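You operate a simulated robot arm through the tools that you are given. There is no shell and no other tool. Be economical: measure what you need, move in short steps, check, and stop when the job is done.

You run a simulated two-armed robot. Do the job below in one go: nothing can be reset, and whatever is moved stays where it is left.

Task
Carry the blue tray with both arms and set it on the top of the warming cabinet.

It is judged by the outcome, as a careful person would: the job done as asked, and still so three seconds after it is handed in. It fails if anything else is knocked over, pushed out of place, dropped, spilled or broken.

Robot
Two 7-joint arms with three-finger grippers on one trunk, on a base that drives. Base frame: it is fixed to the floor where the robot stands at the start and does not move with it; the origin is under the middle of the robot, x ahead of it, y to its left, z up. Readings come in cm, rad, newtons and seconds.
The left shoulder is at the start at [7, 14.6, 118.7], the right one opposite. With the tool pointing down near the work surface each hand reaches from about 30 to 68 cm from the robot's upright axis, wherever it stands, measured 20 degrees to its own side. Places, roughly: top of the warming cabinet [60, 420, 110]. Payload 2.2 kg a hand.
The tool frame of a hand sits at the grasp point between the pads (the TCP): z along the fingers, y along the line on which they close. The tips reach 2.8 cm beyond it. The gripper opens to 10.2 cm. The gripper's body begins 7.1 cm behind the TCP.
Orientation is that of the tool frame in the base frame, as a unit quaternion [x, y, z, w]. With the fingers straight down and closing along the base's y, the tool's x points along the base's -x, its y along +y and its z along -z.

Tools
- The arms move only by the tool nudge_tool. It takes "left_series", "right_series" or both (then of equal length, played together; a hand with none holds still); each is one flat list of numbers, 7 for each row, row after row: the shift along the tool's x, y, z in cm, then the turn, a rotation vector about the tool's x, y, z in rad, then the finger opening in cm, from 0 to 10.2. In form: [x, y, z, wx, wy, wz, grip, x, y, z, wx, wy, wz, grip, ...]. A call has 1 to 8 rows; each row is the pose to reach, as a shift and turn from the pose commanded when the call began, along the tool's axes at that moment. Each row takes 0.2 s and may step no farther than 5 cm and 0.15 rad from the row before; otherwise, or with a gripper value out of range, the whole call is refused. Where a pose cannot be reached the arm comes as near as it can. A force on the tool above 40 N (or 10 N above the force at the start of the call, whichever is more), or a blocked arm, ends the call early, and 0.2 s more pass. Each finger halts on what it meets, pressing with about 25 N; the grip force reading is that of the motor and also rises with nothing between the fingers. The clock runs only during rows and for 0.2 s after the last one: add rows that repeat a pose to give the fingers time. The reply holds the time, the measured pose of the TCP, the force on the tool along the base axes, the opening and the grip force, in the units named above and with some noise, with the torque about the TCP (base axes, N m) and any sound that the robot's microphone picked up.
- Cameras (640 x 400 px; columns grow to the right, rows downward): "scene" is now at [13.18, 0.88, 140.16]; the picture's right is [0.09, -1.00, 0.00], its down [-0.69, -0.06, -0.73] and it looks along [0.72, 0.06, -0.69] (base axes); focal length 277 px, centre (320, 200). "left" rides on the left gripper at [7.2, 3.8, -8.6] in its tool frame; the picture's right is [-0.47, 0.89, 0.00], its down [-0.60, -0.32, -0.73] and it looks along [-0.65, -0.34, 0.68] (tool axes); focal length 256 px, centre (320, 200). "right" rides on the right gripper at [6.9, 4.4, -8.6] in its tool frame; the picture's right is [-0.53, 0.85, 0.00], its down [-0.58, -0.36, -0.73] and it looks along [-0.62, -0.39, 0.68] (tool axes); focal length 256 px, centre (320, 200). There is no depth. A picture from a camera that has moved, and an enlarged one, comes with that camera's place and axes in the base frame and with its lens.
- snapshot(camera): a new picture of that camera. The clock stands still meanwhile.
- slide_trunk(by): slides the trunk up (or, below 0, down) by that many cm; the arms and the scene camera ride with it, the base frame stays. It gives what a move gives, with no picture.
- drive_base(legs): drives the robot by 1 to 6 legs, each [ahead, left, turn to the left] in cm, cm and rad, along the robot's own axes; the way and the turn of a leg run together, so that a leg with both is an arc; at most 150 cm and 3.142 rad a leg. The arms and the cameras ride along, it lands a little off, and it stops where it bumps. It gives what a move gives.
- head_to(pan, tilt): turns the head with the scene camera to pan (to the left, within 1.501 rad either way) and tilt (down, from -0.506 to 1.204), counted from straight ahead of the robot. It gives what a move gives.
- close_up(camera, box): a new picture of the part [left, top, right, bottom] of that camera's present view, enlarged. The clock stands still meanwhile.
- job_done(): hands the job in; it is judged then, once.

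Work in short steps. Places have to be worked out from the pictures, the camera data and where the tool is seen: move nearer, look again, correct. Check each grasp and each placing, and mend what went wrong. You have 120 turns and 92 pictures in all, those below and enlarged ones among them. Open the grippers and draw the arms clear of the work before you hand the job in, unless the task says otherwise; then end with one line.

The tools are called by a JSON object that holds its "fn" and its "kwargs". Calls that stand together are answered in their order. nudge_tool: Moves the arms, as the interface text tells. Its arguments: {"type":"object","properties":{"left_series":{"type":"array","items":{"type":"number"}},"right_series":{"type":"array","items":{"type":"number"}}},"required":[]} The other tools are called the same way: slide_trunk (by) slides the trunk up or down; drive_base (legs) drives the base; head_to (pan, tilt) turns the head that bears the scene camera; snapshot (camera) takes a picture; close_up (camera, box) takes an enlarged picture of a part of a camera's view; job_done () hands the job in.

At the start:

```text
t: 0.0
left_tool_pos: [25.68, 12.76, 119.99]
left_orientation: [0.0, 1.0, 0.0, 0.0]
left_wrist_force: [-0.5, 0.0, 0.4]
left_torque: [0.0, 0.01, -0.01]
left_opening: 10.2
left_grip_force: 0.0
right_tool_pos: [26.36, -11.34, 111.26]
right_orientation: [-0.001, 1.0, 0.0, 0.001]
right_wrist_force: [0.5, 0.5, 0.6]
right_torque: [0.02, -0.01, 0.0]
right_opening: 10.19
right_grip_force: 0.0
trunk travel left (down, up): [-72.5, 21.5]
robot x, y, heading: [-0.01, -0.04, -0.004]
head pan, tilt: [0.086, 0.759]
```

scene: 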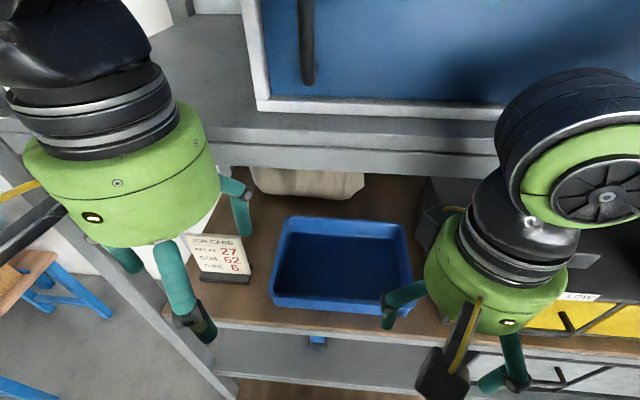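
right: 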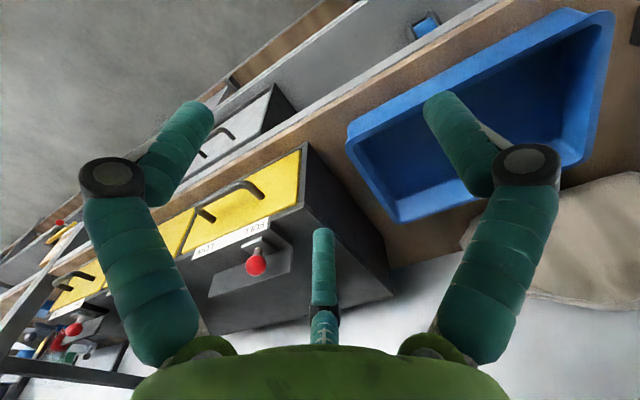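
left: 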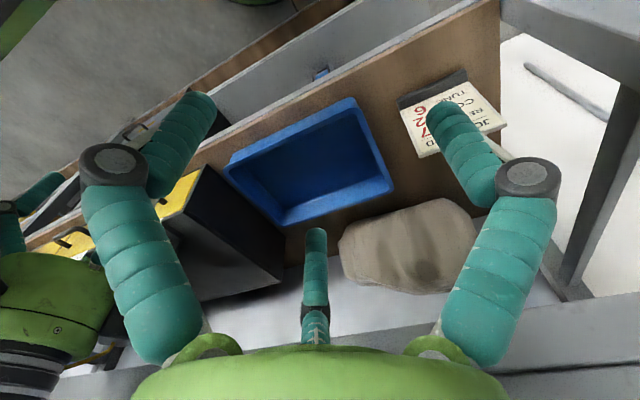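

The tray is roughly at x 38–60, y −15…13, with its rim near z 88. I'm looking closer at its side gaps and contents.

{"fn": "close_up", "kwargs": {"camera": "scene", "box": [180, 160, 460, 335]}}

{"fn": "close_up", "kwargs": {"camera": "left", "box": [180, 70, 420, 220]}}

{"fn": "head_to", "kwargs": {"pan": 1.45, "tilt": 0.3}}

{"fn": "snapshot", "kwargs": {"camera": "scene"}}

```text
2.29 times, centred on (320, 248) of scene
camera zoom: at [13.18, 0.88, 140.16], right [0.09, -1.0, 0.0], down [-0.69, -0.06, -0.73], along [0.72, 0.06, -0.69], focal length 633 px, centre (320, 91)
```

zoom: 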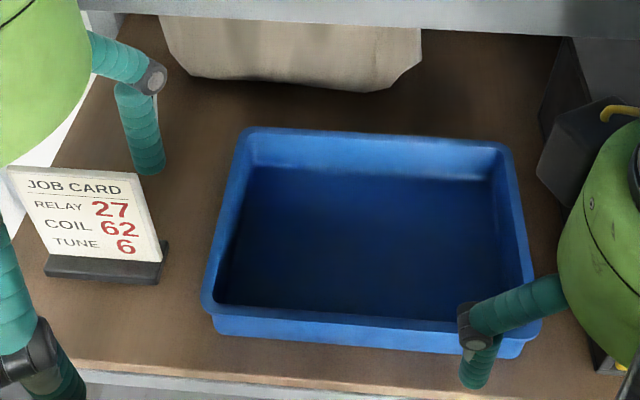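

```text
2.67 times, centred on (300, 145) of left
camera zoom: at [18.46, 16.47, 128.64], right [0.47, 0.89, 0.0], down [0.6, -0.32, 0.73], along [0.65, -0.34, -0.68], focal length 683 px, centre (373, 347)
```

zoom: 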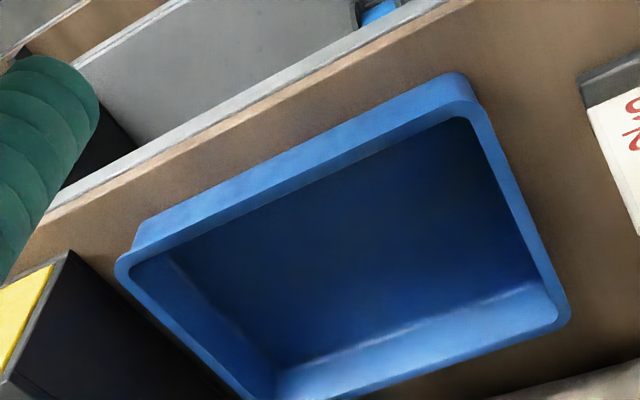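

```text
t: 1.5
left_tool_pos: [25.65, 12.69, 120.01]
left_orientation: [0.0, 1.0, 0.0, 0.0]
left_wrist_force: [-0.3, -0.1, -0.1]
left_torque: [0.01, 0.01, 0.03]
left_opening: 10.17
left_grip_force: 0.2
right_tool_pos: [26.29, -11.23, 111.26]
right_orientation: [0.0, 1.0, 0.0, 0.0]
right_wrist_force: [0.2, -0.3, -0.7]
right_torque: [-0.01, 0.01, -0.02]
right_opening: 10.21
right_grip_force: 0.1
trunk travel left (down, up): [-72.5, 21.5]
robot x, y, heading: [-0.37, -0.28, -0.004]
head pan, tilt: [1.45, 0.3]
```

```text
86 pictures are left
camera scene: at [6.09, 9.44, 144.26], right [0.99, -0.12, 0.0], down [-0.04, -0.29, -0.96], along [0.12, 0.95, -0.3], focal length 277 px, centre (320, 200)
```

scene: 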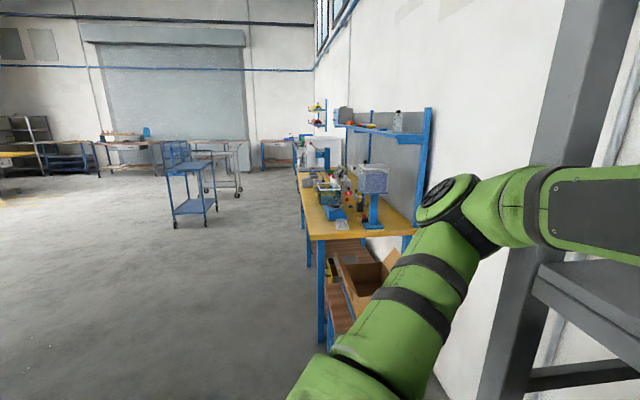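

The cabinet spot should project near pixel (323,140). I'm enlarging that area.

{"fn": "close_up", "kwargs": {"camera": "scene", "box": [260, 80, 460, 205]}}

{"fn": "head_to", "kwargs": {"pan": 0.0, "tilt": 0.75}}

{"fn": "snapshot", "kwargs": {"camera": "scene"}}

```text
3.20 times, centred on (360, 142) of scene
camera zoom: at [6.09, 9.44, 144.26], right [0.99, -0.12, 0.0], down [-0.04, -0.29, -0.96], along [0.12, 0.95, -0.3], focal length 886 px, centre (192, 384)
```

zoom: 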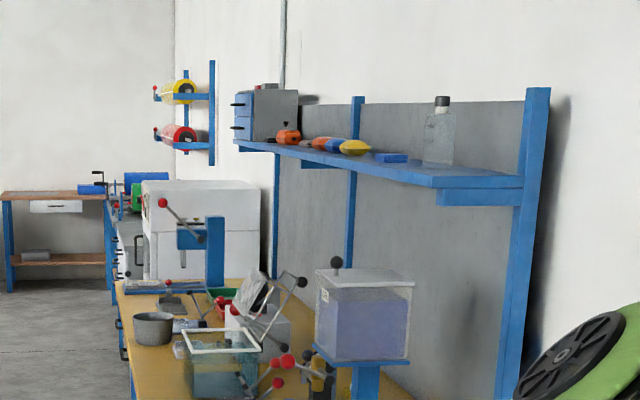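

```text
t: 3.1
left_tool_pos: [25.64, 12.5, 120.03]
left_orientation: [0.0, 1.0, 0.0, 0.001]
left_wrist_force: [-0.2, -0.1, -0.4]
left_torque: [0.0, 0.01, 0.03]
left_opening: 10.17
left_grip_force: 0.1
right_tool_pos: [26.29, -11.25, 111.11]
right_orientation: [0.0, 1.0, 0.0, 0.001]
right_wrist_force: [0.5, -0.3, -0.3]
right_torque: [-0.01, 0.04, 0.01]
right_opening: 10.2
right_grip_force: 0.1
trunk travel left (down, up): [-72.5, 21.5]
robot x, y, heading: [-0.13, 0.22, 0.0]
head pan, tilt: [0.0, 0.75]
```

```text
84 pictures are left
camera scene: at [13.25, 0.18, 140.23], right [0.0, -1.0, 0.0], down [-0.68, 0.0, -0.73], along [0.73, 0.0, -0.68], focal length 277 px, centre (320, 200)
```

scene: 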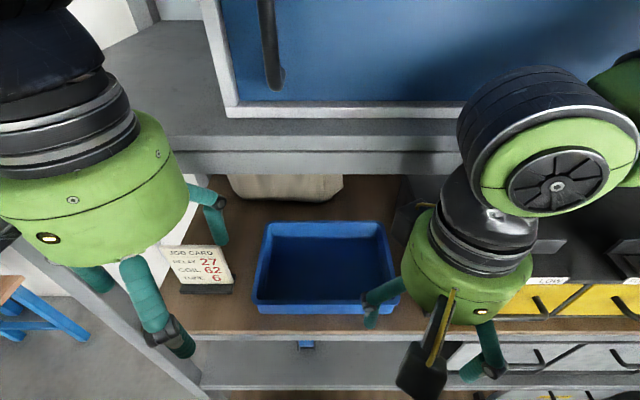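

The white cabinet's top looks clear. To find the shelf edge above the bench I need parallax, so I'm raising the trunk 15 cm and looking again.

{"fn": "slide_trunk", "kwargs": {"by": 15}}

{"fn": "snapshot", "kwargs": {"camera": "scene"}}

{"fn": "snapshot", "kwargs": {"camera": "right"}}

{"fn": "snapshot", "kwargs": {"camera": "left"}}

```text
t: 4.8
left_tool_pos: [25.65, 12.66, 135.07]
left_orientation: [0.0, 1.0, 0.0, 0.0]
left_wrist_force: [0.1, 0.5, -0.3]
left_torque: [0.02, -0.03, 0.0]
left_opening: 10.18
left_grip_force: 0.1
right_tool_pos: [26.34, -11.23, 126.13]
right_orientation: [0.0, 1.0, 0.0, 0.0]
right_wrist_force: [-0.4, 0.3, -0.2]
right_torque: [-0.01, 0.01, 0.02]
right_opening: 10.18
right_grip_force: 0.0
trunk travel left (down, up): [-87.5, 6.5]
robot x, y, heading: [-0.11, 0.16, -0.001]
head pan, tilt: [0.0, 0.75]
```

```text
83 pictures are left
camera scene: at [13.25, 0.17, 155.23], right [0.0, -1.0, 0.0], down [-0.68, 0.0, -0.73], along [0.73, 0.0, -0.68], focal length 277 px, centre (320, 200)
```

scene: 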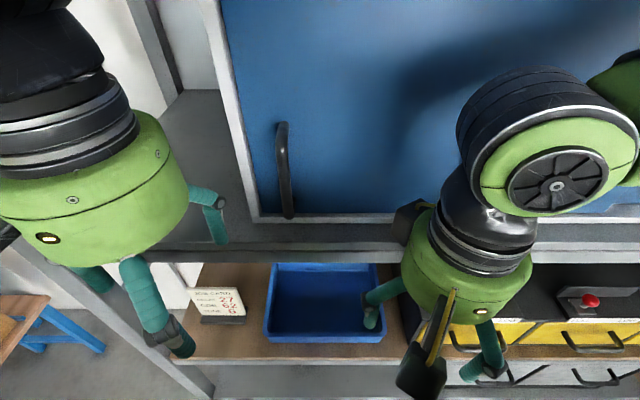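

```text
82 pictures are left
camera right: at [19.35, -6.86, 134.6], right [0.53, 0.85, 0.0], down [0.58, -0.36, 0.73], along [0.62, -0.39, -0.68], focal length 256 px, centre (320, 200)
```

right: 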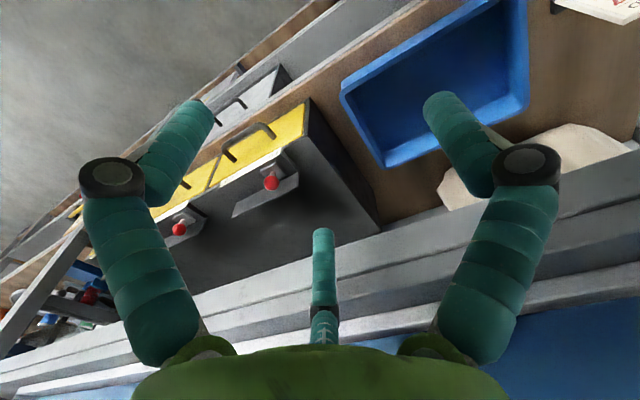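

```text
81 pictures are left
camera left: at [18.46, 16.47, 143.64], right [0.47, 0.89, 0.0], down [0.6, -0.32, 0.73], along [0.65, -0.34, -0.68], focal length 256 px, centre (320, 200)
```

left: 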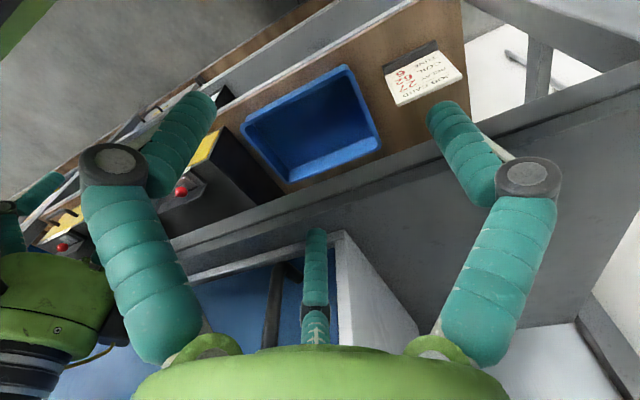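

Parallax puts the shelf edge near x 36, z 122, with the table near z 85–89. The grasp must come in under the shelf with tilted hands, so I'm backing off, lowering the trunk and measuring again.

{"fn": "drive_base", "kwargs": {"legs": [[-30, 0, 0]]}}

{"fn": "slide_trunk", "kwargs": {"by": -20}}

{"fn": "head_to", "kwargs": {"pan": 0.0, "tilt": 0.55}}

{"fn": "snapshot", "kwargs": {"camera": "scene"}}

{"fn": "snapshot", "kwargs": {"camera": "right"}}

{"fn": "snapshot", "kwargs": {"camera": "left"}}

```text
t: 6.9
left_tool_pos: [-3.5, 12.58, 134.82]
left_orientation: [0.001, 1.0, -0.001, -0.002]
left_wrist_force: [1.1, -0.6, -0.7]
left_torque: [0.0, 0.05, -0.02]
left_opening: 10.21
left_grip_force: 0.1
right_tool_pos: [-2.93, -11.27, 125.93]
right_orientation: [0.0, 1.0, 0.0, -0.001]
right_wrist_force: [0.9, 0.5, -0.5]
right_torque: [0.02, 0.0, 0.02]
right_opening: 10.19
right_grip_force: 0.2
trunk travel left (down, up): [-87.5, 6.5]
robot x, y, heading: [-29.12, 0.18, -0.006]
head pan, tilt: [0.0, 0.75]
```

```text
t: 9.0
left_tool_pos: [-3.73, 12.7, 115.03]
left_orientation: [0.002, 1.0, 0.0, 0.001]
left_wrist_force: [-0.2, 0.7, -0.3]
left_torque: [-0.02, 0.0, -0.04]
left_opening: 10.2
left_grip_force: 0.1
right_tool_pos: [-3.17, -11.22, 106.13]
right_orientation: [0.001, 1.0, 0.0, 0.001]
right_wrist_force: [0.3, -0.4, 0.2]
right_torque: [0.02, 0.04, 0.01]
right_opening: 10.21
right_grip_force: 0.1
trunk travel left (down, up): [-67.5, 26.5]
robot x, y, heading: [-29.63, -0.01, -0.005]
head pan, tilt: [0.0, 0.75]
```

```text
t: 9.8
left_tool_pos: [-3.76, 12.6, 114.87]
left_orientation: [0.001, 1.0, -0.001, -0.001]
left_wrist_force: [0.3, 0.1, 0.2]
left_torque: [0.03, 0.0, 0.01]
left_opening: 10.18
left_grip_force: 0.1
right_tool_pos: [-3.22, -11.3, 106.23]
right_orientation: [0.001, 1.0, 0.0, 0.0]
right_wrist_force: [0.5, 0.1, 0.2]
right_torque: [-0.03, 0.01, 0.04]
right_opening: 10.23
right_grip_force: 0.1
trunk travel left (down, up): [-67.5, 26.5]
robot x, y, heading: [-29.17, 0.32, -0.002]
head pan, tilt: [0.0, 0.55]
```

```text
80 pictures are left
camera scene: at [-15.59, 0.17, 136.96], right [0.0, -1.0, 0.0], down [-0.52, 0.0, -0.85], along [0.85, 0.0, -0.52], focal length 277 px, centre (320, 200)
```

scene: 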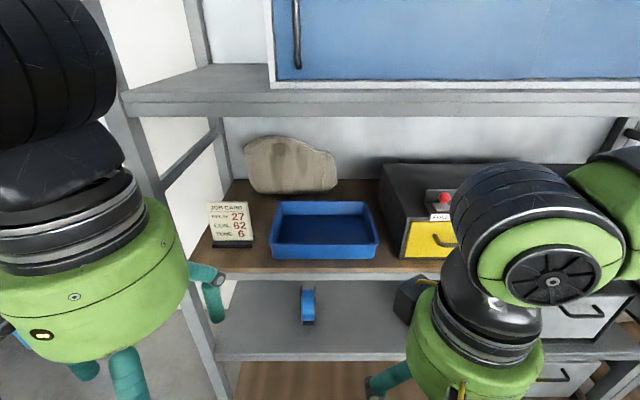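

```text
79 pictures are left
camera right: at [-10.19, -6.87, 114.6], right [0.54, 0.84, 0.0], down [0.58, -0.37, 0.73], along [0.62, -0.39, -0.68], focal length 256 px, centre (320, 200)
```

right: 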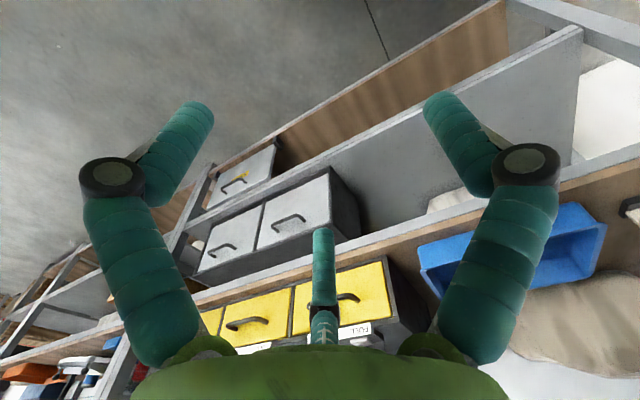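

```text
78 pictures are left
camera left: at [-11.03, 16.46, 123.64], right [0.47, 0.88, 0.0], down [0.6, -0.32, 0.73], along [0.65, -0.34, -0.68], focal length 256 px, centre (320, 200)
```

left: 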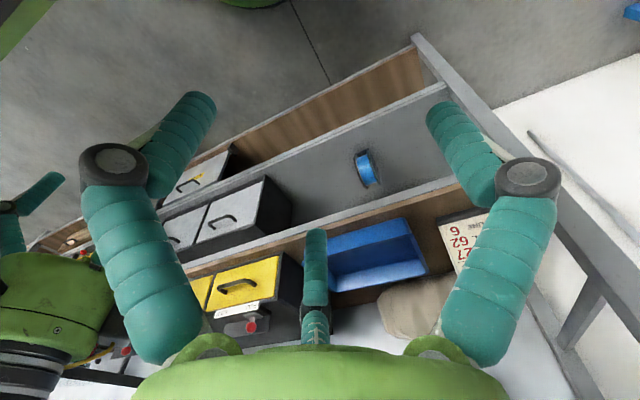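

Now the whole bench is in view. I'm enlarging the tray to read its corners accurately.

{"fn": "close_up", "kwargs": {"camera": "scene", "box": [200, 90, 460, 290]}}

```text
2.00 times, centred on (330, 190) of scene
camera zoom: at [-15.59, 0.17, 136.96], right [0.0, -1.0, 0.0], down [-0.52, 0.0, -0.85], along [0.85, 0.0, -0.52], focal length 554 px, centre (300, 220)
```

zoom: 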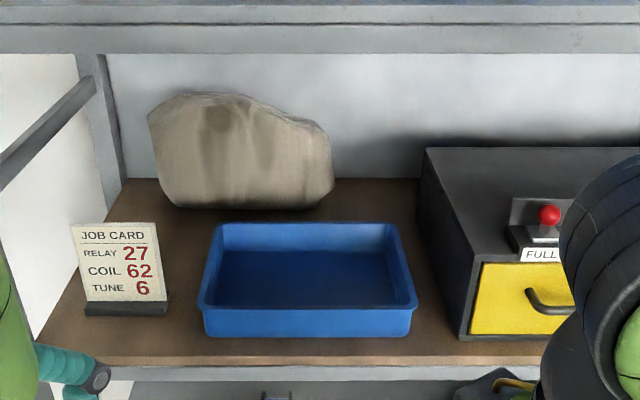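

Estimated geometry:
- **Tray:** rim z≈92, x 38–57, y −14.3…13, on a table at z 85.5.
- **Neighbours:** toolbox face y≈−20.7, card at y≥18.5.
- **Shelf:** underside z≈123.

I'll tilt both hands about 45° forward and extend them in free space, ready to go in under the shelf.

{"fn": "nudge_tool", "kwargs": {"left_series": [-3.96, -0.04, 2, 0, -0.098, 0, 5, -7.92, -0.08, 4, 0, -0.196, 0, 5, -11.88, -0.12, 6, 0, -0.294, 0, 5, -15.84, -0.16, 8, 0, -0.392, 0, 5, -19.8, -0.2, 10, 0, -0.49, 0, 5, -23.76, -0.24, 12, 0, -0.588, 0, 5, -27.72, -0.28, 14, 0, -0.686, 0, 5, -31.68, -0.3, 16, 0, -0.785, 0, 5], "right_series": [-3.9, -0.31, 0.9, 0, -0.098, 0, 5, -7.8, -0.62, 1.8, 0, -0.196, 0, 5, -11.7, -0.93, 2.7, 0, -0.294, 0, 5, -15.6, -1.24, 3.6, 0, -0.392, 0, 5, -19.5, -1.55, 4.5, 0, -0.49, 0, 5, -23.4, -1.86, 5.4, 0, -0.588, 0, 5, -27.3, -2.17, 6.3, 0, -0.686, 0, 5, -31.2, -2.5, 7.2, 0, -0.785, 0, 5]}}

{"fn": "snapshot", "kwargs": {"camera": "scene"}}

```text
t: 11.6
left_tool_pos: [28.19, 12.39, 98.75]
left_orientation: [0.001, 0.924, -0.001, 0.382]
left_wrist_force: [0.4, -0.5, -0.1]
left_torque: [0.02, 0.02, -0.01]
left_opening: 5.0
left_grip_force: 0.1
right_tool_pos: [28.29, -14.09, 98.78]
right_orientation: [0.001, 0.924, 0.0, 0.381]
right_wrist_force: [-0.2, -0.6, -1.0]
right_torque: [0.01, 0.02, -0.02]
right_opening: 5.0
right_grip_force: 0.0
trunk travel left (down, up): [-67.5, 26.5]
robot x, y, heading: [-29.34, 0.06, 0.002]
head pan, tilt: [0.0, 0.55]
```

```text
76 pictures are left
camera scene: at [-15.29, 0.13, 136.94], right [0.0, -1.0, 0.0], down [-0.52, 0.0, -0.85], along [0.85, 0.0, -0.52], focal length 277 px, centre (320, 200)
```

scene: 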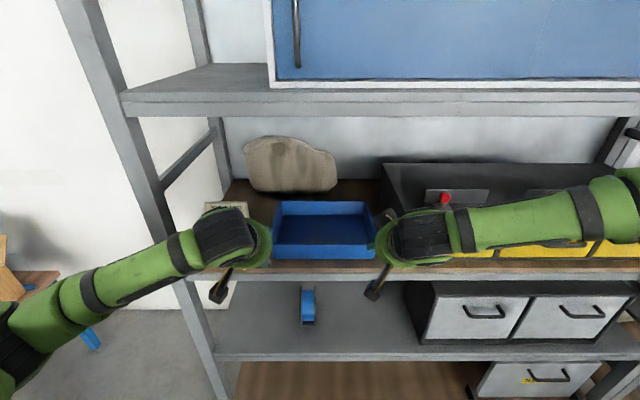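

Both hands reached their poses. I'm driving 9 cm toward the tray, then checking alignment with the hand cameras.

{"fn": "drive_base", "kwargs": {"legs": [[9, 0, 0]]}}

{"fn": "snapshot", "kwargs": {"camera": "left"}}

{"fn": "snapshot", "kwargs": {"camera": "right"}}

{"fn": "snapshot", "kwargs": {"camera": "scene"}}

```text
t: 12.7
left_tool_pos: [36.66, 12.57, 99.03]
left_orientation: [-0.001, 0.924, 0.0, 0.382]
left_wrist_force: [0.2, -0.1, 0.5]
left_torque: [0.0, 0.01, -0.01]
left_opening: 4.98
left_grip_force: 0.1
right_tool_pos: [36.75, -13.75, 99.07]
right_orientation: [0.0, 0.924, 0.0, 0.383]
right_wrist_force: [0.1, -0.1, 0.2]
right_torque: [0.0, -0.02, 0.0]
right_opening: 4.99
right_grip_force: 0.0
trunk travel left (down, up): [-67.5, 26.5]
robot x, y, heading: [-20.23, 0.14, 0.002]
head pan, tilt: [0.0, 0.55]
```

```text
75 pictures are left
camera left: at [25.5, 16.45, 100.02], right [0.33, 0.89, 0.33], down [-0.09, -0.32, 0.94], along [0.94, -0.34, -0.02], focal length 256 px, centre (320, 200)
```

left: 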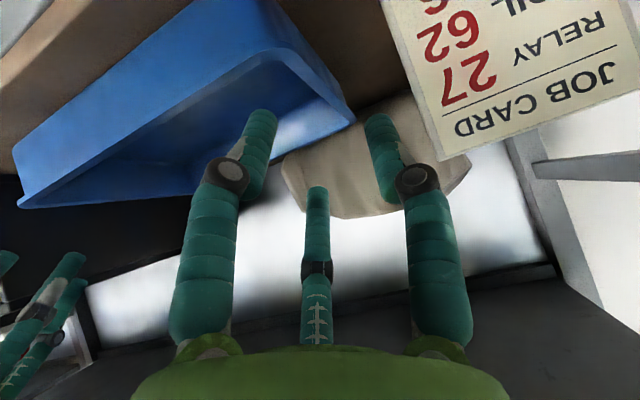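

```text
74 pictures are left
camera right: at [25.76, -9.38, 100.06], right [0.38, 0.85, 0.38], down [-0.11, -0.37, 0.92], along [0.92, -0.39, -0.05], focal length 256 px, centre (320, 200)
```

right: 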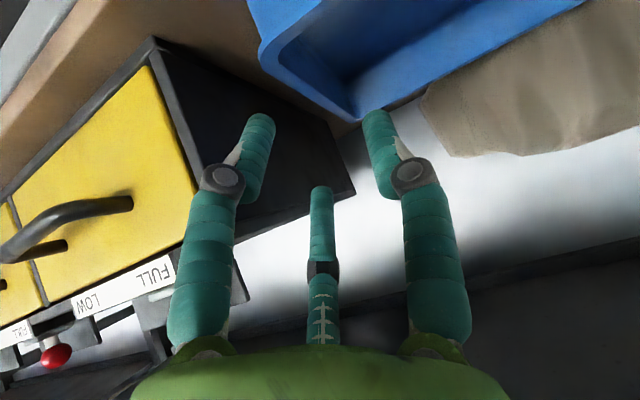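

```text
73 pictures are left
camera scene: at [-6.82, 0.21, 136.98], right [0.0, -1.0, 0.0], down [-0.52, 0.0, -0.85], along [0.85, 0.0, -0.52], focal length 277 px, centre (320, 200)
```

scene: 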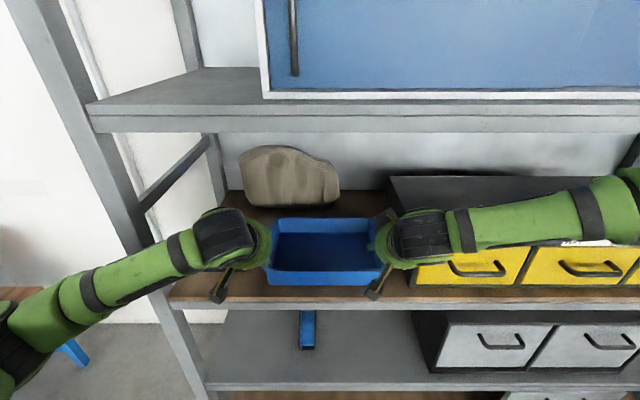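

The hand cameras put the rim's outer edges at y≈12.5 and y≈−14.3, so both hands are aligned within tolerance. I'm driving the last 8.8 cm.

{"fn": "drive_base", "kwargs": {"legs": [[8.8, 0, 0]]}}

{"fn": "snapshot", "kwargs": {"camera": "left"}}

{"fn": "snapshot", "kwargs": {"camera": "right"}}

{"fn": "snapshot", "kwargs": {"camera": "scene"}}

```text
t: 13.8
left_tool_pos: [45.3, 12.72, 98.99]
left_orientation: [0.0, 0.924, 0.0, 0.383]
left_wrist_force: [0.5, -0.1, 0.0]
left_torque: [0.01, -0.01, 0.01]
left_opening: 5.01
left_grip_force: 0.0
right_tool_pos: [45.38, -13.61, 98.92]
right_orientation: [-0.002, 0.924, 0.002, 0.383]
right_wrist_force: [-0.3, 0.1, 1.1]
right_torque: [0.01, 0.01, 0.01]
right_opening: 5.01
right_grip_force: 0.0
trunk travel left (down, up): [-67.5, 26.5]
robot x, y, heading: [-12.05, -0.44, -0.001]
head pan, tilt: [0.0, 0.55]
```

```text
72 pictures are left
camera left: at [34.06, 16.49, 100.03], right [0.33, 0.89, 0.33], down [-0.09, -0.32, 0.94], along [0.94, -0.34, -0.02], focal length 256 px, centre (320, 200)
```

left: 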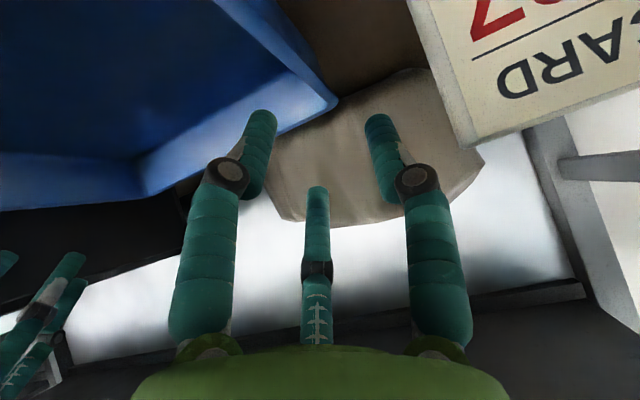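

```text
71 pictures are left
camera right: at [34.34, -9.33, 100.07], right [0.38, 0.85, 0.38], down [-0.11, -0.37, 0.92], along [0.92, -0.39, -0.05], focal length 256 px, centre (320, 200)
```

right: 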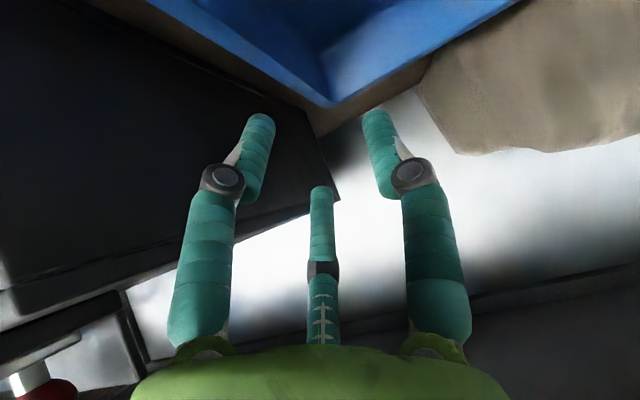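

```text
70 pictures are left
camera scene: at [1.76, 0.23, 136.98], right [0.0, -1.0, 0.0], down [-0.52, 0.0, -0.85], along [0.85, 0.0, -0.52], focal length 277 px, centre (320, 200)
```

scene: 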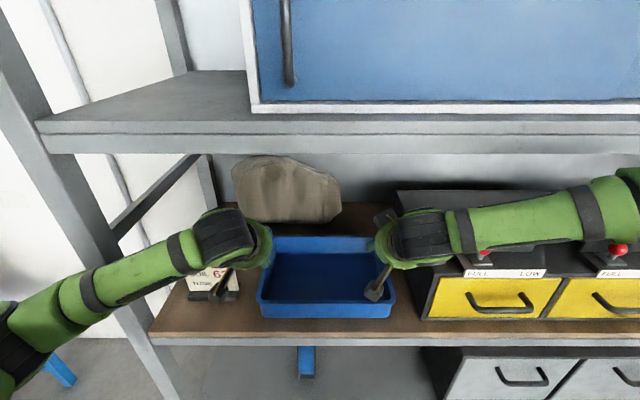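

Outer edges come out at about 12.6 and −14.4, so I'm making small lateral corrections. I'm also descending 5 cm before a check.

{"fn": "nudge_tool", "kwargs": {"left_series": [0, -0.6, 0, 0, 0, 0, 5, 1.77, -0.6, 1.77, 0, 0, 0, 5, 3.54, -0.6, 3.54, 0, 0, 0, 5], "right_series": [0, -0.3, 0, 0, 0, 0, 5, 1.77, -0.3, 1.77, 0, 0, 0, 5, 3.54, -0.3, 3.54, 0, 0, 0, 5]}}

{"fn": "snapshot", "kwargs": {"camera": "left"}}

{"fn": "snapshot", "kwargs": {"camera": "right"}}

{"fn": "close_up", "kwargs": {"camera": "scene", "box": [160, 180, 480, 380]}}

```text
t: 14.6
left_tool_pos: [45.24, 12.13, 93.84]
left_orientation: [-0.001, 0.924, 0.0, 0.383]
left_wrist_force: [0.6, 0.0, 0.5]
left_torque: [-0.03, 0.0, -0.01]
left_opening: 5.0
left_grip_force: 0.1
right_tool_pos: [45.49, -13.96, 94.08]
right_orientation: [-0.001, 0.924, 0.002, 0.383]
right_wrist_force: [-0.2, -0.2, 0.7]
right_torque: [0.0, 0.01, 0.02]
right_opening: 4.99
right_grip_force: 0.0
trunk travel left (down, up): [-67.5, 26.5]
robot x, y, heading: [-12.5, -0.19, 0.001]
head pan, tilt: [0.0, 0.55]
```

```text
69 pictures are left
camera left: at [34.04, 15.91, 94.94], right [0.33, 0.89, 0.33], down [-0.09, -0.32, 0.94], along [0.94, -0.34, -0.03], focal length 256 px, centre (320, 200)
```

left: 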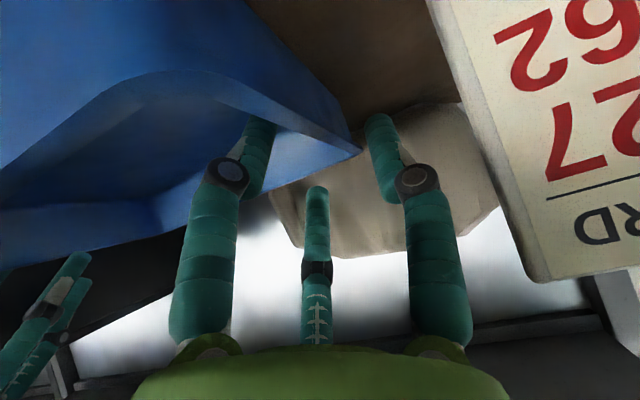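

```text
68 pictures are left
camera right: at [34.52, -9.54, 95.06], right [0.38, 0.85, 0.38], down [-0.11, -0.37, 0.92], along [0.92, -0.39, -0.05], focal length 256 px, centre (320, 200)
```

right: 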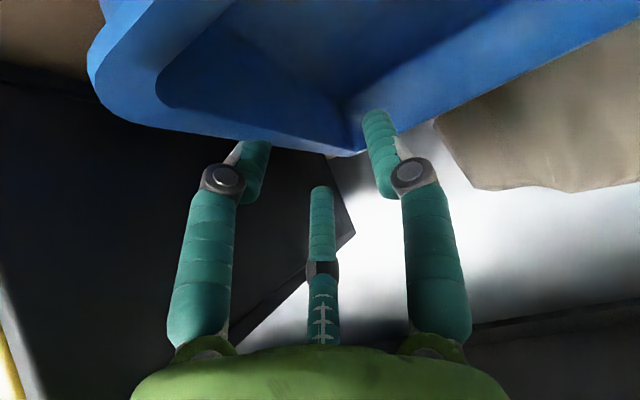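

```text
2.00 times, centred on (320, 280) of scene
camera zoom: at [1.93, 0.21, 136.97], right [0.0, -1.0, 0.0], down [-0.52, 0.0, -0.85], along [0.85, 0.0, -0.52], focal length 554 px, centre (320, 40)
```

zoom: 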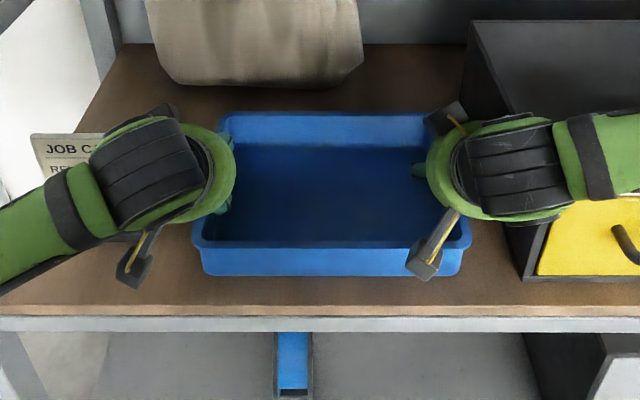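

The rims lie between the fingers on both sides. I'm descending another 3 cm, watching the forces.

{"fn": "nudge_tool", "kwargs": {"left_series": [1.1, 0, 1.1, 0, 0, 0, 5, 2.15, 0, 2.15, 0, 0, 0, 5], "right_series": [1.1, 0, 1.1, 0, 0, 0, 5, 2.25, 0, 2.25, 0, 0, 0, 5]}}

{"fn": "snapshot", "kwargs": {"camera": "left"}}

{"fn": "snapshot", "kwargs": {"camera": "right"}}

```text
t: 15.2
left_tool_pos: [45.13, 12.16, 90.94]
left_orientation: [0.0, 0.924, -0.001, 0.383]
left_wrist_force: [0.1, 0.0, -0.2]
left_torque: [-0.03, 0.0, -0.02]
left_opening: 4.97
left_grip_force: 0.1
right_tool_pos: [44.88, -15.07, 91.62]
right_orientation: [-0.001, 0.924, 0.001, 0.383]
right_wrist_force: [-0.1, 0.9, -0.1]
right_torque: [0.02, -0.03, -0.02]
right_opening: 5.0
right_grip_force: 0.0
right hand out of reach, approached as far as the arm can: row 1, 2
trunk travel left (down, up): [-67.5, 26.5]
robot x, y, heading: [-12.27, -0.02, 0.002]
head pan, tilt: [0.0, 0.55]
```

```text
66 pictures are left
camera left: at [33.94, 15.92, 92.01], right [0.33, 0.89, 0.33], down [-0.09, -0.32, 0.94], along [0.94, -0.34, -0.02], focal length 256 px, centre (320, 200)
```

left: 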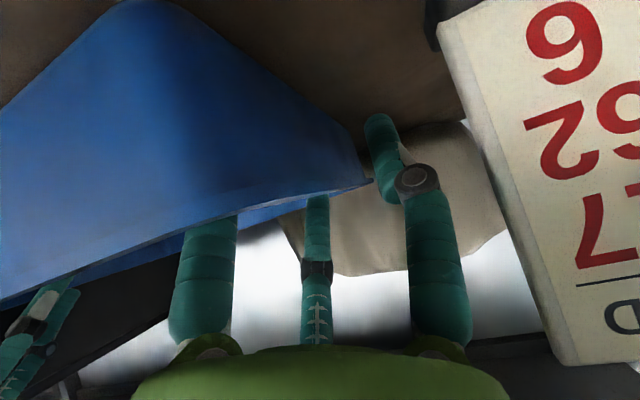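

```text
65 pictures are left
camera right: at [33.85, -10.69, 92.77], right [0.38, 0.85, 0.38], down [-0.11, -0.37, 0.92], along [0.92, -0.39, -0.05], focal length 256 px, centre (320, 200)
```

right: 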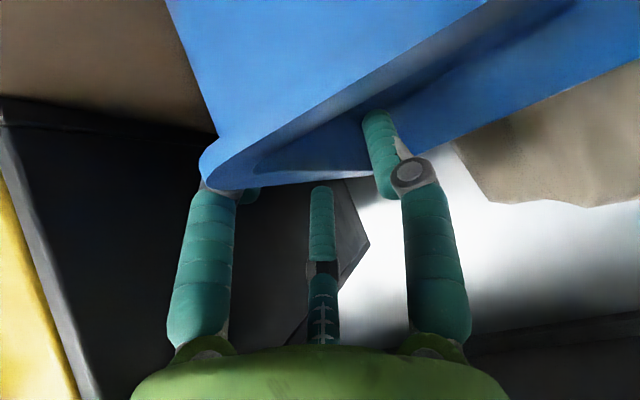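

The right arm ran out of reach low down and drifted about 1 cm outward. I'm raising both hands, then lowering the trunk instead.

{"fn": "nudge_tool", "kwargs": {"left_series": [-1.5, 0, -1.5, 0, 0, 0, 5, -2.83, 0, -2.83, 0, 0, 0, 5], "right_series": [-1.5, 0, -1.5, 0, 0, 0, 5, -2.83, 0, -2.83, 0, 0, 0, 5]}}

```text
t: 15.8
left_tool_pos: [45.23, 12.16, 95.05]
left_orientation: [-0.001, 0.924, 0.0, 0.383]
left_wrist_force: [-0.2, 0.7, 0.9]
left_torque: [-0.01, 0.01, 0.0]
left_opening: 5.0
left_grip_force: 0.1
right_tool_pos: [45.01, -14.95, 95.73]
right_orientation: [0.0, 0.924, 0.001, 0.383]
right_wrist_force: [0.2, 0.1, -0.2]
right_torque: [0.01, 0.02, 0.01]
right_opening: 5.0
right_grip_force: 0.1
trunk travel left (down, up): [-67.5, 26.5]
robot x, y, heading: [-11.92, 0.24, 0.003]
head pan, tilt: [0.0, 0.55]
```

The right hand keeps its offset, so I'm correcting it while it is above the rim, then lowering the trunk 4 cm.

{"fn": "nudge_tool", "kwargs": {"right_series": [0.3, 1.05, 0.7, 0, 0, 0, 5, 0.3, 1.05, 0.7, 0, 0, 0, 5]}}

{"fn": "slide_trunk", "kwargs": {"by": -4.1}}

{"fn": "snapshot", "kwargs": {"camera": "right"}}

{"fn": "close_up", "kwargs": {"camera": "scene", "box": [160, 180, 480, 380]}}

```text
t: 16.4
left_tool_pos: [45.23, 12.09, 94.97]
left_orientation: [0.0, 0.924, 0.0, 0.383]
left_wrist_force: [0.8, 0.4, 0.1]
left_torque: [0.02, 0.01, 0.05]
left_opening: 5.03
left_grip_force: 0.0
right_tool_pos: [45.31, -14.14, 94.97]
right_orientation: [-0.001, 0.924, 0.001, 0.383]
right_wrist_force: [0.1, 0.3, 0.5]
right_torque: [0.02, 0.0, -0.03]
right_opening: 5.02
right_grip_force: 0.1
trunk travel left (down, up): [-67.5, 26.5]
robot x, y, heading: [-12.15, 0.49, 0.001]
head pan, tilt: [0.0, 0.55]
```

```text
t: 17.2
left_tool_pos: [45.43, 12.16, 90.9]
left_orientation: [0.0, 0.924, 0.0, 0.383]
left_wrist_force: [0.0, -0.8, 1.6]
left_torque: [-0.08, 0.04, 0.04]
left_opening: 4.94
left_grip_force: 0.1
right_tool_pos: [45.3, -13.93, 90.75]
right_orientation: [-0.001, 0.924, 0.0, 0.383]
right_wrist_force: [0.0, -0.3, 0.7]
right_torque: [0.03, 0.02, 0.03]
right_opening: 4.98
right_grip_force: 0.1
trunk travel left (down, up): [-63.4, 30.6]
robot x, y, heading: [-12.35, 0.21, -0.0]
head pan, tilt: [0.0, 0.55]
```

```text
64 pictures are left
camera right: at [34.21, -9.64, 91.93], right [0.38, 0.85, 0.38], down [-0.11, -0.37, 0.92], along [0.92, -0.39, -0.05], focal length 256 px, centre (320, 200)
```

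right: 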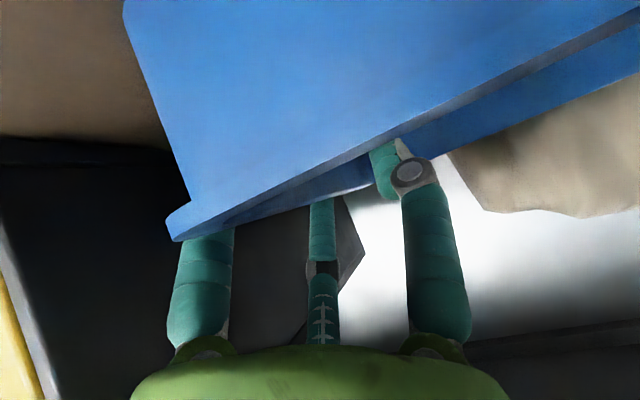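

```text
2.00 times, centred on (320, 280) of scene
camera zoom: at [1.79, 0.22, 132.87], right [0.0, -1.0, 0.0], down [-0.52, 0.0, -0.85], along [0.85, 0.0, -0.52], focal length 554 px, centre (320, 40)
```

zoom: 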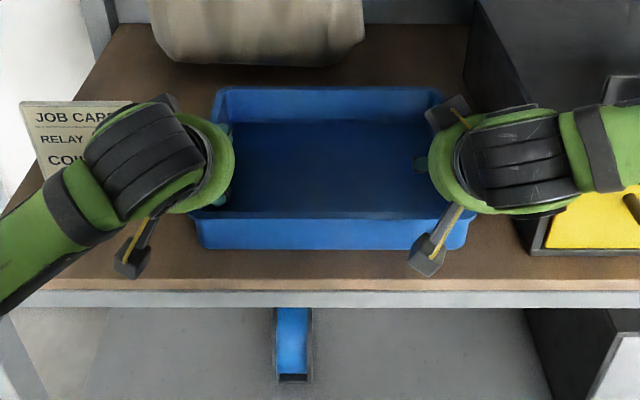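

Both pads straddle the rim with no significant forces. I'm closing the grippers in two stages.

{"fn": "nudge_tool", "kwargs": {"left_series": [0, 0, 0, 0, 0, 0, 3, 0, 0, 0, 0, 0, 0, 2, 0, 0, 0, 0, 0, 0, 1, 0, 0, 0, 0, 0, 0, 0, 0, 0, 0, 0, 0, 0, 0], "right_series": [0, 0, 0, 0, 0, 0, 3, 0, 0, 0, 0, 0, 0, 2, 0, 0, 0, 0, 0, 0, 1, 0, 0, 0, 0, 0, 0, 0, 0, 0, 0, 0, 0, 0, 0]}}

{"fn": "snapshot", "kwargs": {"camera": "left"}}

{"fn": "snapshot", "kwargs": {"camera": "right"}}

```text
t: 18.4
left_tool_pos: [45.42, 12.45, 90.81]
left_orientation: [-0.002, 0.924, 0.002, 0.382]
left_wrist_force: [-0.4, 14.4, -0.1]
left_torque: [0.24, 0.05, 0.12]
left_opening: 0.93
left_grip_force: 25.6
right_tool_pos: [45.5, -14.15, 90.77]
right_orientation: [0.002, 0.924, -0.001, 0.383]
right_wrist_force: [1.3, -15.4, 3.5]
right_torque: [-0.17, -0.11, -0.32]
right_opening: 0.94
right_grip_force: 25.6
trunk travel left (down, up): [-63.4, 30.6]
robot x, y, heading: [-11.78, 0.01, 0.003]
head pan, tilt: [0.0, 0.55]
```

```text
62 pictures are left
camera left: at [34.09, 16.11, 91.87], right [0.32, 0.89, 0.33], down [-0.09, -0.32, 0.94], along [0.94, -0.33, -0.03], focal length 256 px, centre (320, 200)
```

left: 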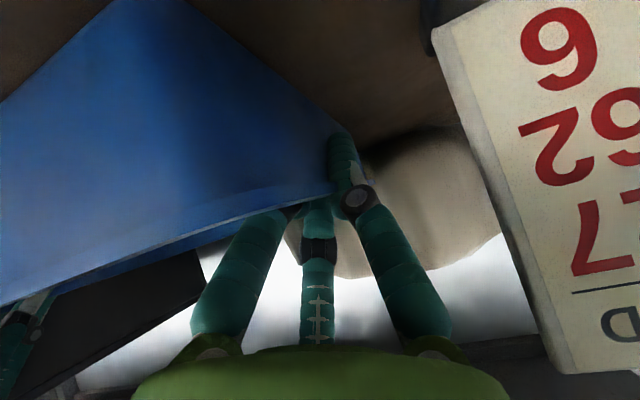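

```text
61 pictures are left
camera right: at [34.31, -9.76, 91.9], right [0.38, 0.84, 0.38], down [-0.11, -0.36, 0.93], along [0.92, -0.39, -0.04], focal length 256 px, centre (320, 200)
```

right: 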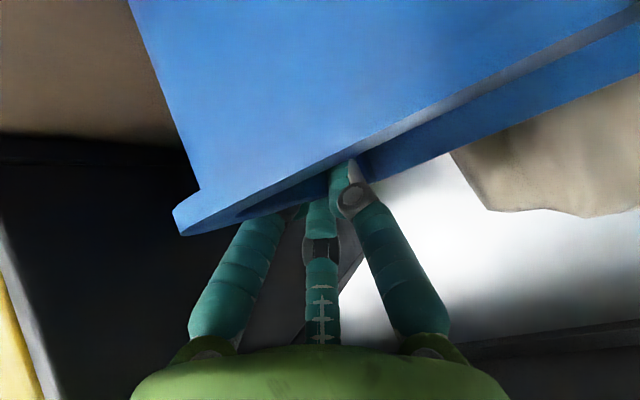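

Both hands grip the wall (0.93 cm, 25 N). There's about 14 N of inward squeeze, so I'm relieving it by moving the hands slightly outward.

{"fn": "nudge_tool", "kwargs": {"left_series": [0, 0.3, 0, 0, 0, 0, 0, 0, 0.3, 0, 0, 0, 0, 0], "right_series": [0, -0.3, 0, 0, 0, 0, 0, 0, -0.3, 0, 0, 0, 0, 0]}}

```text
t: 19.0
left_tool_pos: [45.3, 12.4, 90.89]
left_orientation: [0.001, 0.924, -0.001, 0.381]
left_wrist_force: [-0.2, 5.0, 0.7]
left_torque: [0.17, 0.02, 0.07]
left_opening: 0.91
left_grip_force: 25.6
right_tool_pos: [45.12, -14.09, 90.88]
right_orientation: [-0.001, 0.924, 0.001, 0.383]
right_wrist_force: [1.8, -5.8, 2.0]
right_torque: [0.02, -0.4, -0.17]
right_opening: 0.93
right_grip_force: 25.0
trunk travel left (down, up): [-63.4, 30.6]
robot x, y, heading: [-12.38, -0.18, 0.002]
head pan, tilt: [0.0, 0.55]
```

The squeeze is down to about 5 N. I'm lifting 3 cm with the trunk and checking.

{"fn": "slide_trunk", "kwargs": {"by": 3}}

{"fn": "snapshot", "kwargs": {"camera": "scene"}}

{"fn": "snapshot", "kwargs": {"camera": "right"}}

```text
t: 19.7
left_tool_pos: [45.3, 12.42, 93.8]
left_orientation: [0.0, 0.924, -0.001, 0.382]
left_wrist_force: [-0.9, 0.0, -2.9]
left_torque: [0.09, 0.39, -0.12]
left_opening: 0.94
left_grip_force: 24.9
right_tool_pos: [45.36, -14.17, 93.72]
right_orientation: [-0.002, 0.924, 0.002, 0.381]
right_wrist_force: [0.9, -0.7, -1.4]
right_torque: [0.1, -0.31, -0.13]
right_opening: 0.9
right_grip_force: 24.5
trunk travel left (down, up): [-66.4, 27.6]
robot x, y, heading: [-11.91, -0.07, -0.002]
head pan, tilt: [0.0, 0.55]
```

```text
60 pictures are left
camera scene: at [1.97, 0.23, 135.85], right [0.0, -1.0, 0.0], down [-0.52, 0.0, -0.85], along [0.85, 0.0, -0.52], focal length 277 px, centre (320, 200)
```

scene: 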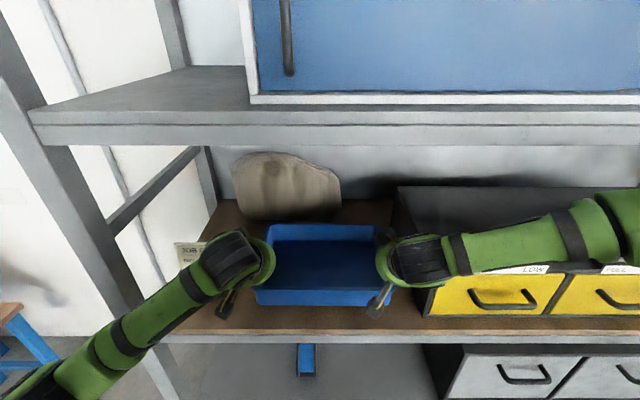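

```text
59 pictures are left
camera right: at [34.27, -9.86, 94.85], right [0.38, 0.85, 0.38], down [-0.11, -0.37, 0.92], along [0.92, -0.39, -0.05], focal length 256 px, centre (320, 200)
```

right: 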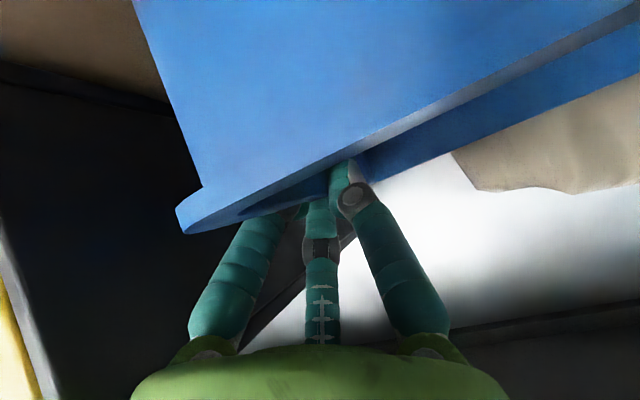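

The tray is held level, about 2–3 N per hand. I'm driving straight back, out from under the shelf.

{"fn": "drive_base", "kwargs": {"legs": [[-20, 0, 0], [-30, 0, 0]]}}

{"fn": "snapshot", "kwargs": {"camera": "scene"}}

```text
t: 23.0
left_tool_pos: [-4.93, 12.16, 93.76]
left_orientation: [0.002, 0.924, -0.001, 0.382]
left_wrist_force: [-1.3, -14.4, -2.4]
left_torque: [-0.09, 0.15, -0.33]
left_opening: 0.91
left_grip_force: 24.8
right_tool_pos: [-4.96, -14.58, 93.67]
right_orientation: [0.0, 0.924, 0.001, 0.382]
right_wrist_force: [0.6, 15.1, -0.7]
right_torque: [0.3, -0.04, 0.18]
right_opening: 0.91
right_grip_force: 25.0
trunk travel left (down, up): [-66.4, 27.6]
robot x, y, heading: [-62.2, 0.58, 0.001]
head pan, tilt: [0.0, 0.55]
```

```text
58 pictures are left
camera scene: at [-48.32, 0.19, 135.85], right [0.0, -1.0, 0.0], down [-0.52, 0.0, -0.85], along [0.85, 0.0, -0.52], focal length 277 px, centre (320, 200)
```

scene: 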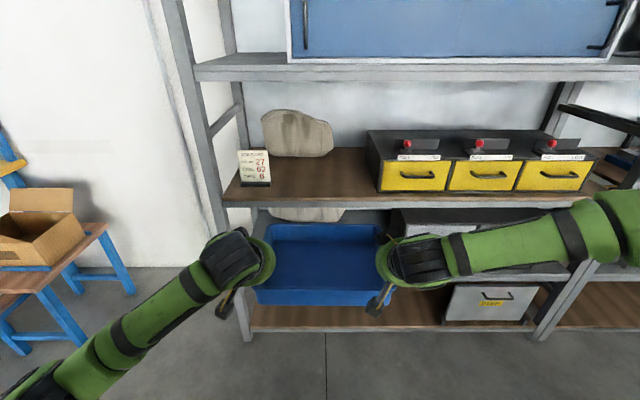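

The tray is out and the card is undisturbed. The arms now pull outward at about 15 N, so I'm easing them inward a little.

{"fn": "nudge_tool", "kwargs": {"left_series": [0, -0.25, 0, 0, 0, 0, 0, 0, -0.25, 0, 0, 0, 0, 0], "right_series": [0, 0.25, 0, 0, 0, 0, 0, 0, 0.25, 0, 0, 0, 0, 0]}}

{"fn": "head_to", "kwargs": {"pan": 1.4, "tilt": 0.35}}

{"fn": "snapshot", "kwargs": {"camera": "scene"}}

```text
t: 23.6
left_tool_pos: [-4.96, 12.26, 93.78]
left_orientation: [0.0, 0.924, 0.002, 0.382]
left_wrist_force: [-0.5, 11.3, -3.0]
left_torque: [0.28, -0.06, 0.1]
left_opening: 0.92
left_grip_force: 25.3
right_tool_pos: [-4.88, -14.33, 93.8]
right_orientation: [0.003, 0.924, -0.001, 0.381]
right_wrist_force: [0.8, -11.6, -0.9]
right_torque: [-0.11, 0.15, -0.3]
right_opening: 0.92
right_grip_force: 24.7
trunk travel left (down, up): [-66.4, 27.6]
robot x, y, heading: [-62.48, 0.04, -0.004]
head pan, tilt: [0.0, 0.55]
```

```text
t: 25.1
left_tool_pos: [-4.99, 12.19, 93.87]
left_orientation: [-0.001, 0.925, 0.002, 0.381]
left_wrist_force: [-1.2, 21.2, -2.5]
left_torque: [0.39, -0.17, 0.26]
left_opening: 0.94
left_grip_force: 25.0
right_tool_pos: [-5.05, -14.41, 93.73]
right_orientation: [0.001, 0.924, -0.001, 0.382]
right_wrist_force: [0.9, -21.6, -1.5]
right_torque: [-0.16, 0.27, -0.45]
right_opening: 0.92
right_grip_force: 24.7
trunk travel left (down, up): [-66.4, 27.6]
robot x, y, heading: [-62.4, -0.16, -0.003]
head pan, tilt: [1.4, 0.351]
```

```text
57 pictures are left
camera scene: at [-55.74, 9.37, 137.69], right [0.98, -0.17, 0.0], down [-0.06, -0.34, -0.94], along [0.16, 0.92, -0.34], focal length 277 px, centre (320, 200)
```

scene: 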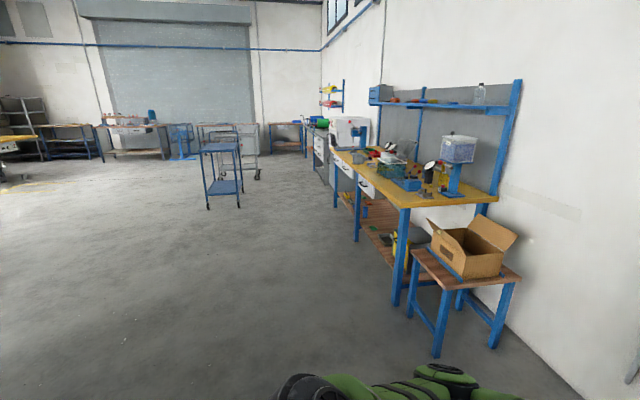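

The robot's path at x≈−62 runs between the benches (front x≈24) and a trolley (x≈−103, y≥373). I'm relaxing the squeeze, raising the trunk for later, then driving left 150 cm.

{"fn": "nudge_tool", "kwargs": {"left_series": [0, 0.12, 0, 0, 0, 0, 0, 0, 0.12, 0, 0, 0, 0, 0, 0, 0.12, 0, 0, 0, 0, 0], "right_series": [0, -0.12, 0, 0, 0, 0, 0, 0, -0.12, 0, 0, 0, 0, 0, 0, -0.12, 0, 0, 0, 0, 0]}}

{"fn": "slide_trunk", "kwargs": {"by": 26}}

{"fn": "drive_base", "kwargs": {"legs": [[0, 75, 0], [0, 75, 0]]}}

{"fn": "snapshot", "kwargs": {"camera": "scene"}}

```text
t: 25.9
left_tool_pos: [-4.93, 12.14, 93.75]
left_orientation: [0.002, 0.924, 0.0, 0.381]
left_wrist_force: [-0.5, 14.5, -2.5]
left_torque: [0.33, 0.1, 0.26]
left_opening: 0.9
left_grip_force: 25.7
right_tool_pos: [-4.89, -14.43, 93.79]
right_orientation: [0.001, 0.924, 0.0, 0.382]
right_wrist_force: [0.8, -16.1, -1.6]
right_torque: [-0.18, -0.03, -0.39]
right_opening: 0.89
right_grip_force: 24.9
trunk travel left (down, up): [-66.4, 27.6]
robot x, y, heading: [-62.55, -0.01, -0.002]
head pan, tilt: [1.4, 0.351]
```

```text
t: 28.6
left_tool_pos: [-4.87, 12.13, 119.79]
left_orientation: [0.002, 0.925, -0.001, 0.38]
left_wrist_force: [-0.3, 14.7, -2.7]
left_torque: [0.33, 0.07, 0.21]
left_opening: 0.93
left_grip_force: 25.2
right_tool_pos: [-4.93, -14.41, 119.84]
right_orientation: [0.001, 0.924, -0.001, 0.383]
right_wrist_force: [1.2, -15.2, -1.7]
right_torque: [-0.17, 0.03, -0.34]
right_opening: 0.89
right_grip_force: 24.8
trunk travel left (down, up): [-92.4, 1.6]
robot x, y, heading: [-61.96, 0.02, -0.001]
head pan, tilt: [1.4, 0.351]
```

```text
t: 36.4
left_tool_pos: [-3.59, 161.83, 119.9]
left_orientation: [0.007, 0.924, -0.002, 0.382]
left_wrist_force: [0.4, 14.5, -2.6]
left_torque: [0.32, 0.12, 0.2]
left_opening: 0.9
left_grip_force: 25.1
right_tool_pos: [-3.95, 135.32, 119.78]
right_orientation: [0.007, 0.924, -0.002, 0.383]
right_wrist_force: [1.0, -14.2, -2.1]
right_torque: [-0.14, 0.02, -0.35]
right_opening: 0.92
right_grip_force: 25.1
trunk travel left (down, up): [-92.4, 1.6]
robot x, y, heading: [-61.05, 150.55, -0.015]
head pan, tilt: [1.4, 0.351]
```

```text
56 pictures are left
camera scene: at [-54.44, 159.47, 163.7], right [0.98, -0.18, 0.0], down [-0.06, -0.34, -0.94], along [0.17, 0.92, -0.34], focal length 277 px, centre (320, 200)
```

scene: 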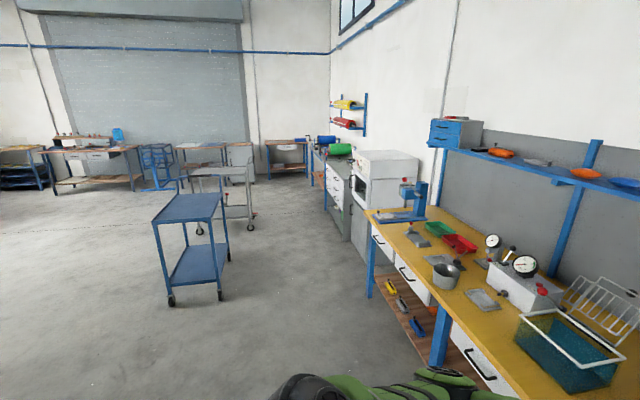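

The way is clear: the trolley is at x<−103 and the benches at x>24. I'm driving another 150 cm left with a small heading correction.

{"fn": "drive_base", "kwargs": {"legs": [[0, 75, 0.013], [0, 75, 0]]}}

{"fn": "head_to", "kwargs": {"pan": 0.8, "tilt": 0.45}}

{"fn": "snapshot", "kwargs": {"camera": "scene"}}

```text
t: 44.0
left_tool_pos: [-4.04, 312.39, 119.82]
left_orientation: [-0.002, 0.924, 0.001, 0.381]
left_wrist_force: [-0.6, 1.5, -2.9]
left_torque: [0.1, 0.12, -0.06]
left_opening: 0.9
left_grip_force: 25.3
right_tool_pos: [-3.88, 285.66, 119.89]
right_orientation: [-0.003, 0.924, 0.002, 0.382]
right_wrist_force: [0.8, -2.1, -0.5]
right_torque: [0.06, 0.0, -0.11]
right_opening: 0.93
right_grip_force: 25.1
trunk travel left (down, up): [-92.4, 1.6]
robot x, y, heading: [-61.77, 300.25, 0.0]
head pan, tilt: [1.4, 0.351]
```

```text
t: 45.0
left_tool_pos: [-4.08, 312.43, 119.89]
left_orientation: [-0.003, 0.925, 0.001, 0.381]
left_wrist_force: [0.2, -1.1, -2.6]
left_torque: [0.03, 0.02, -0.05]
left_opening: 0.9
left_grip_force: 25.0
right_tool_pos: [-3.84, 285.99, 119.8]
right_orientation: [-0.003, 0.924, 0.001, 0.382]
right_wrist_force: [0.9, -0.2, -1.7]
right_torque: [0.06, 0.08, -0.04]
right_opening: 0.91
right_grip_force: 24.9
trunk travel left (down, up): [-92.4, 1.6]
robot x, y, heading: [-61.68, 299.76, 0.008]
head pan, tilt: [0.799, 0.45]
```

```text
55 pictures are left
camera scene: at [-50.04, 306.64, 162.77], right [0.72, -0.69, 0.0], down [-0.3, -0.31, -0.9], along [0.62, 0.65, -0.44], focal length 277 px, centre (320, 200)
```

scene: 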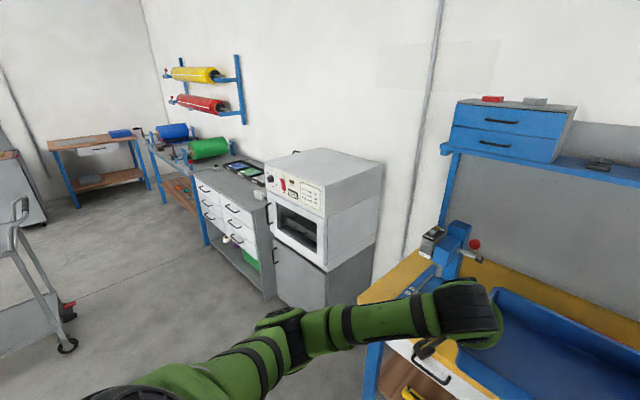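

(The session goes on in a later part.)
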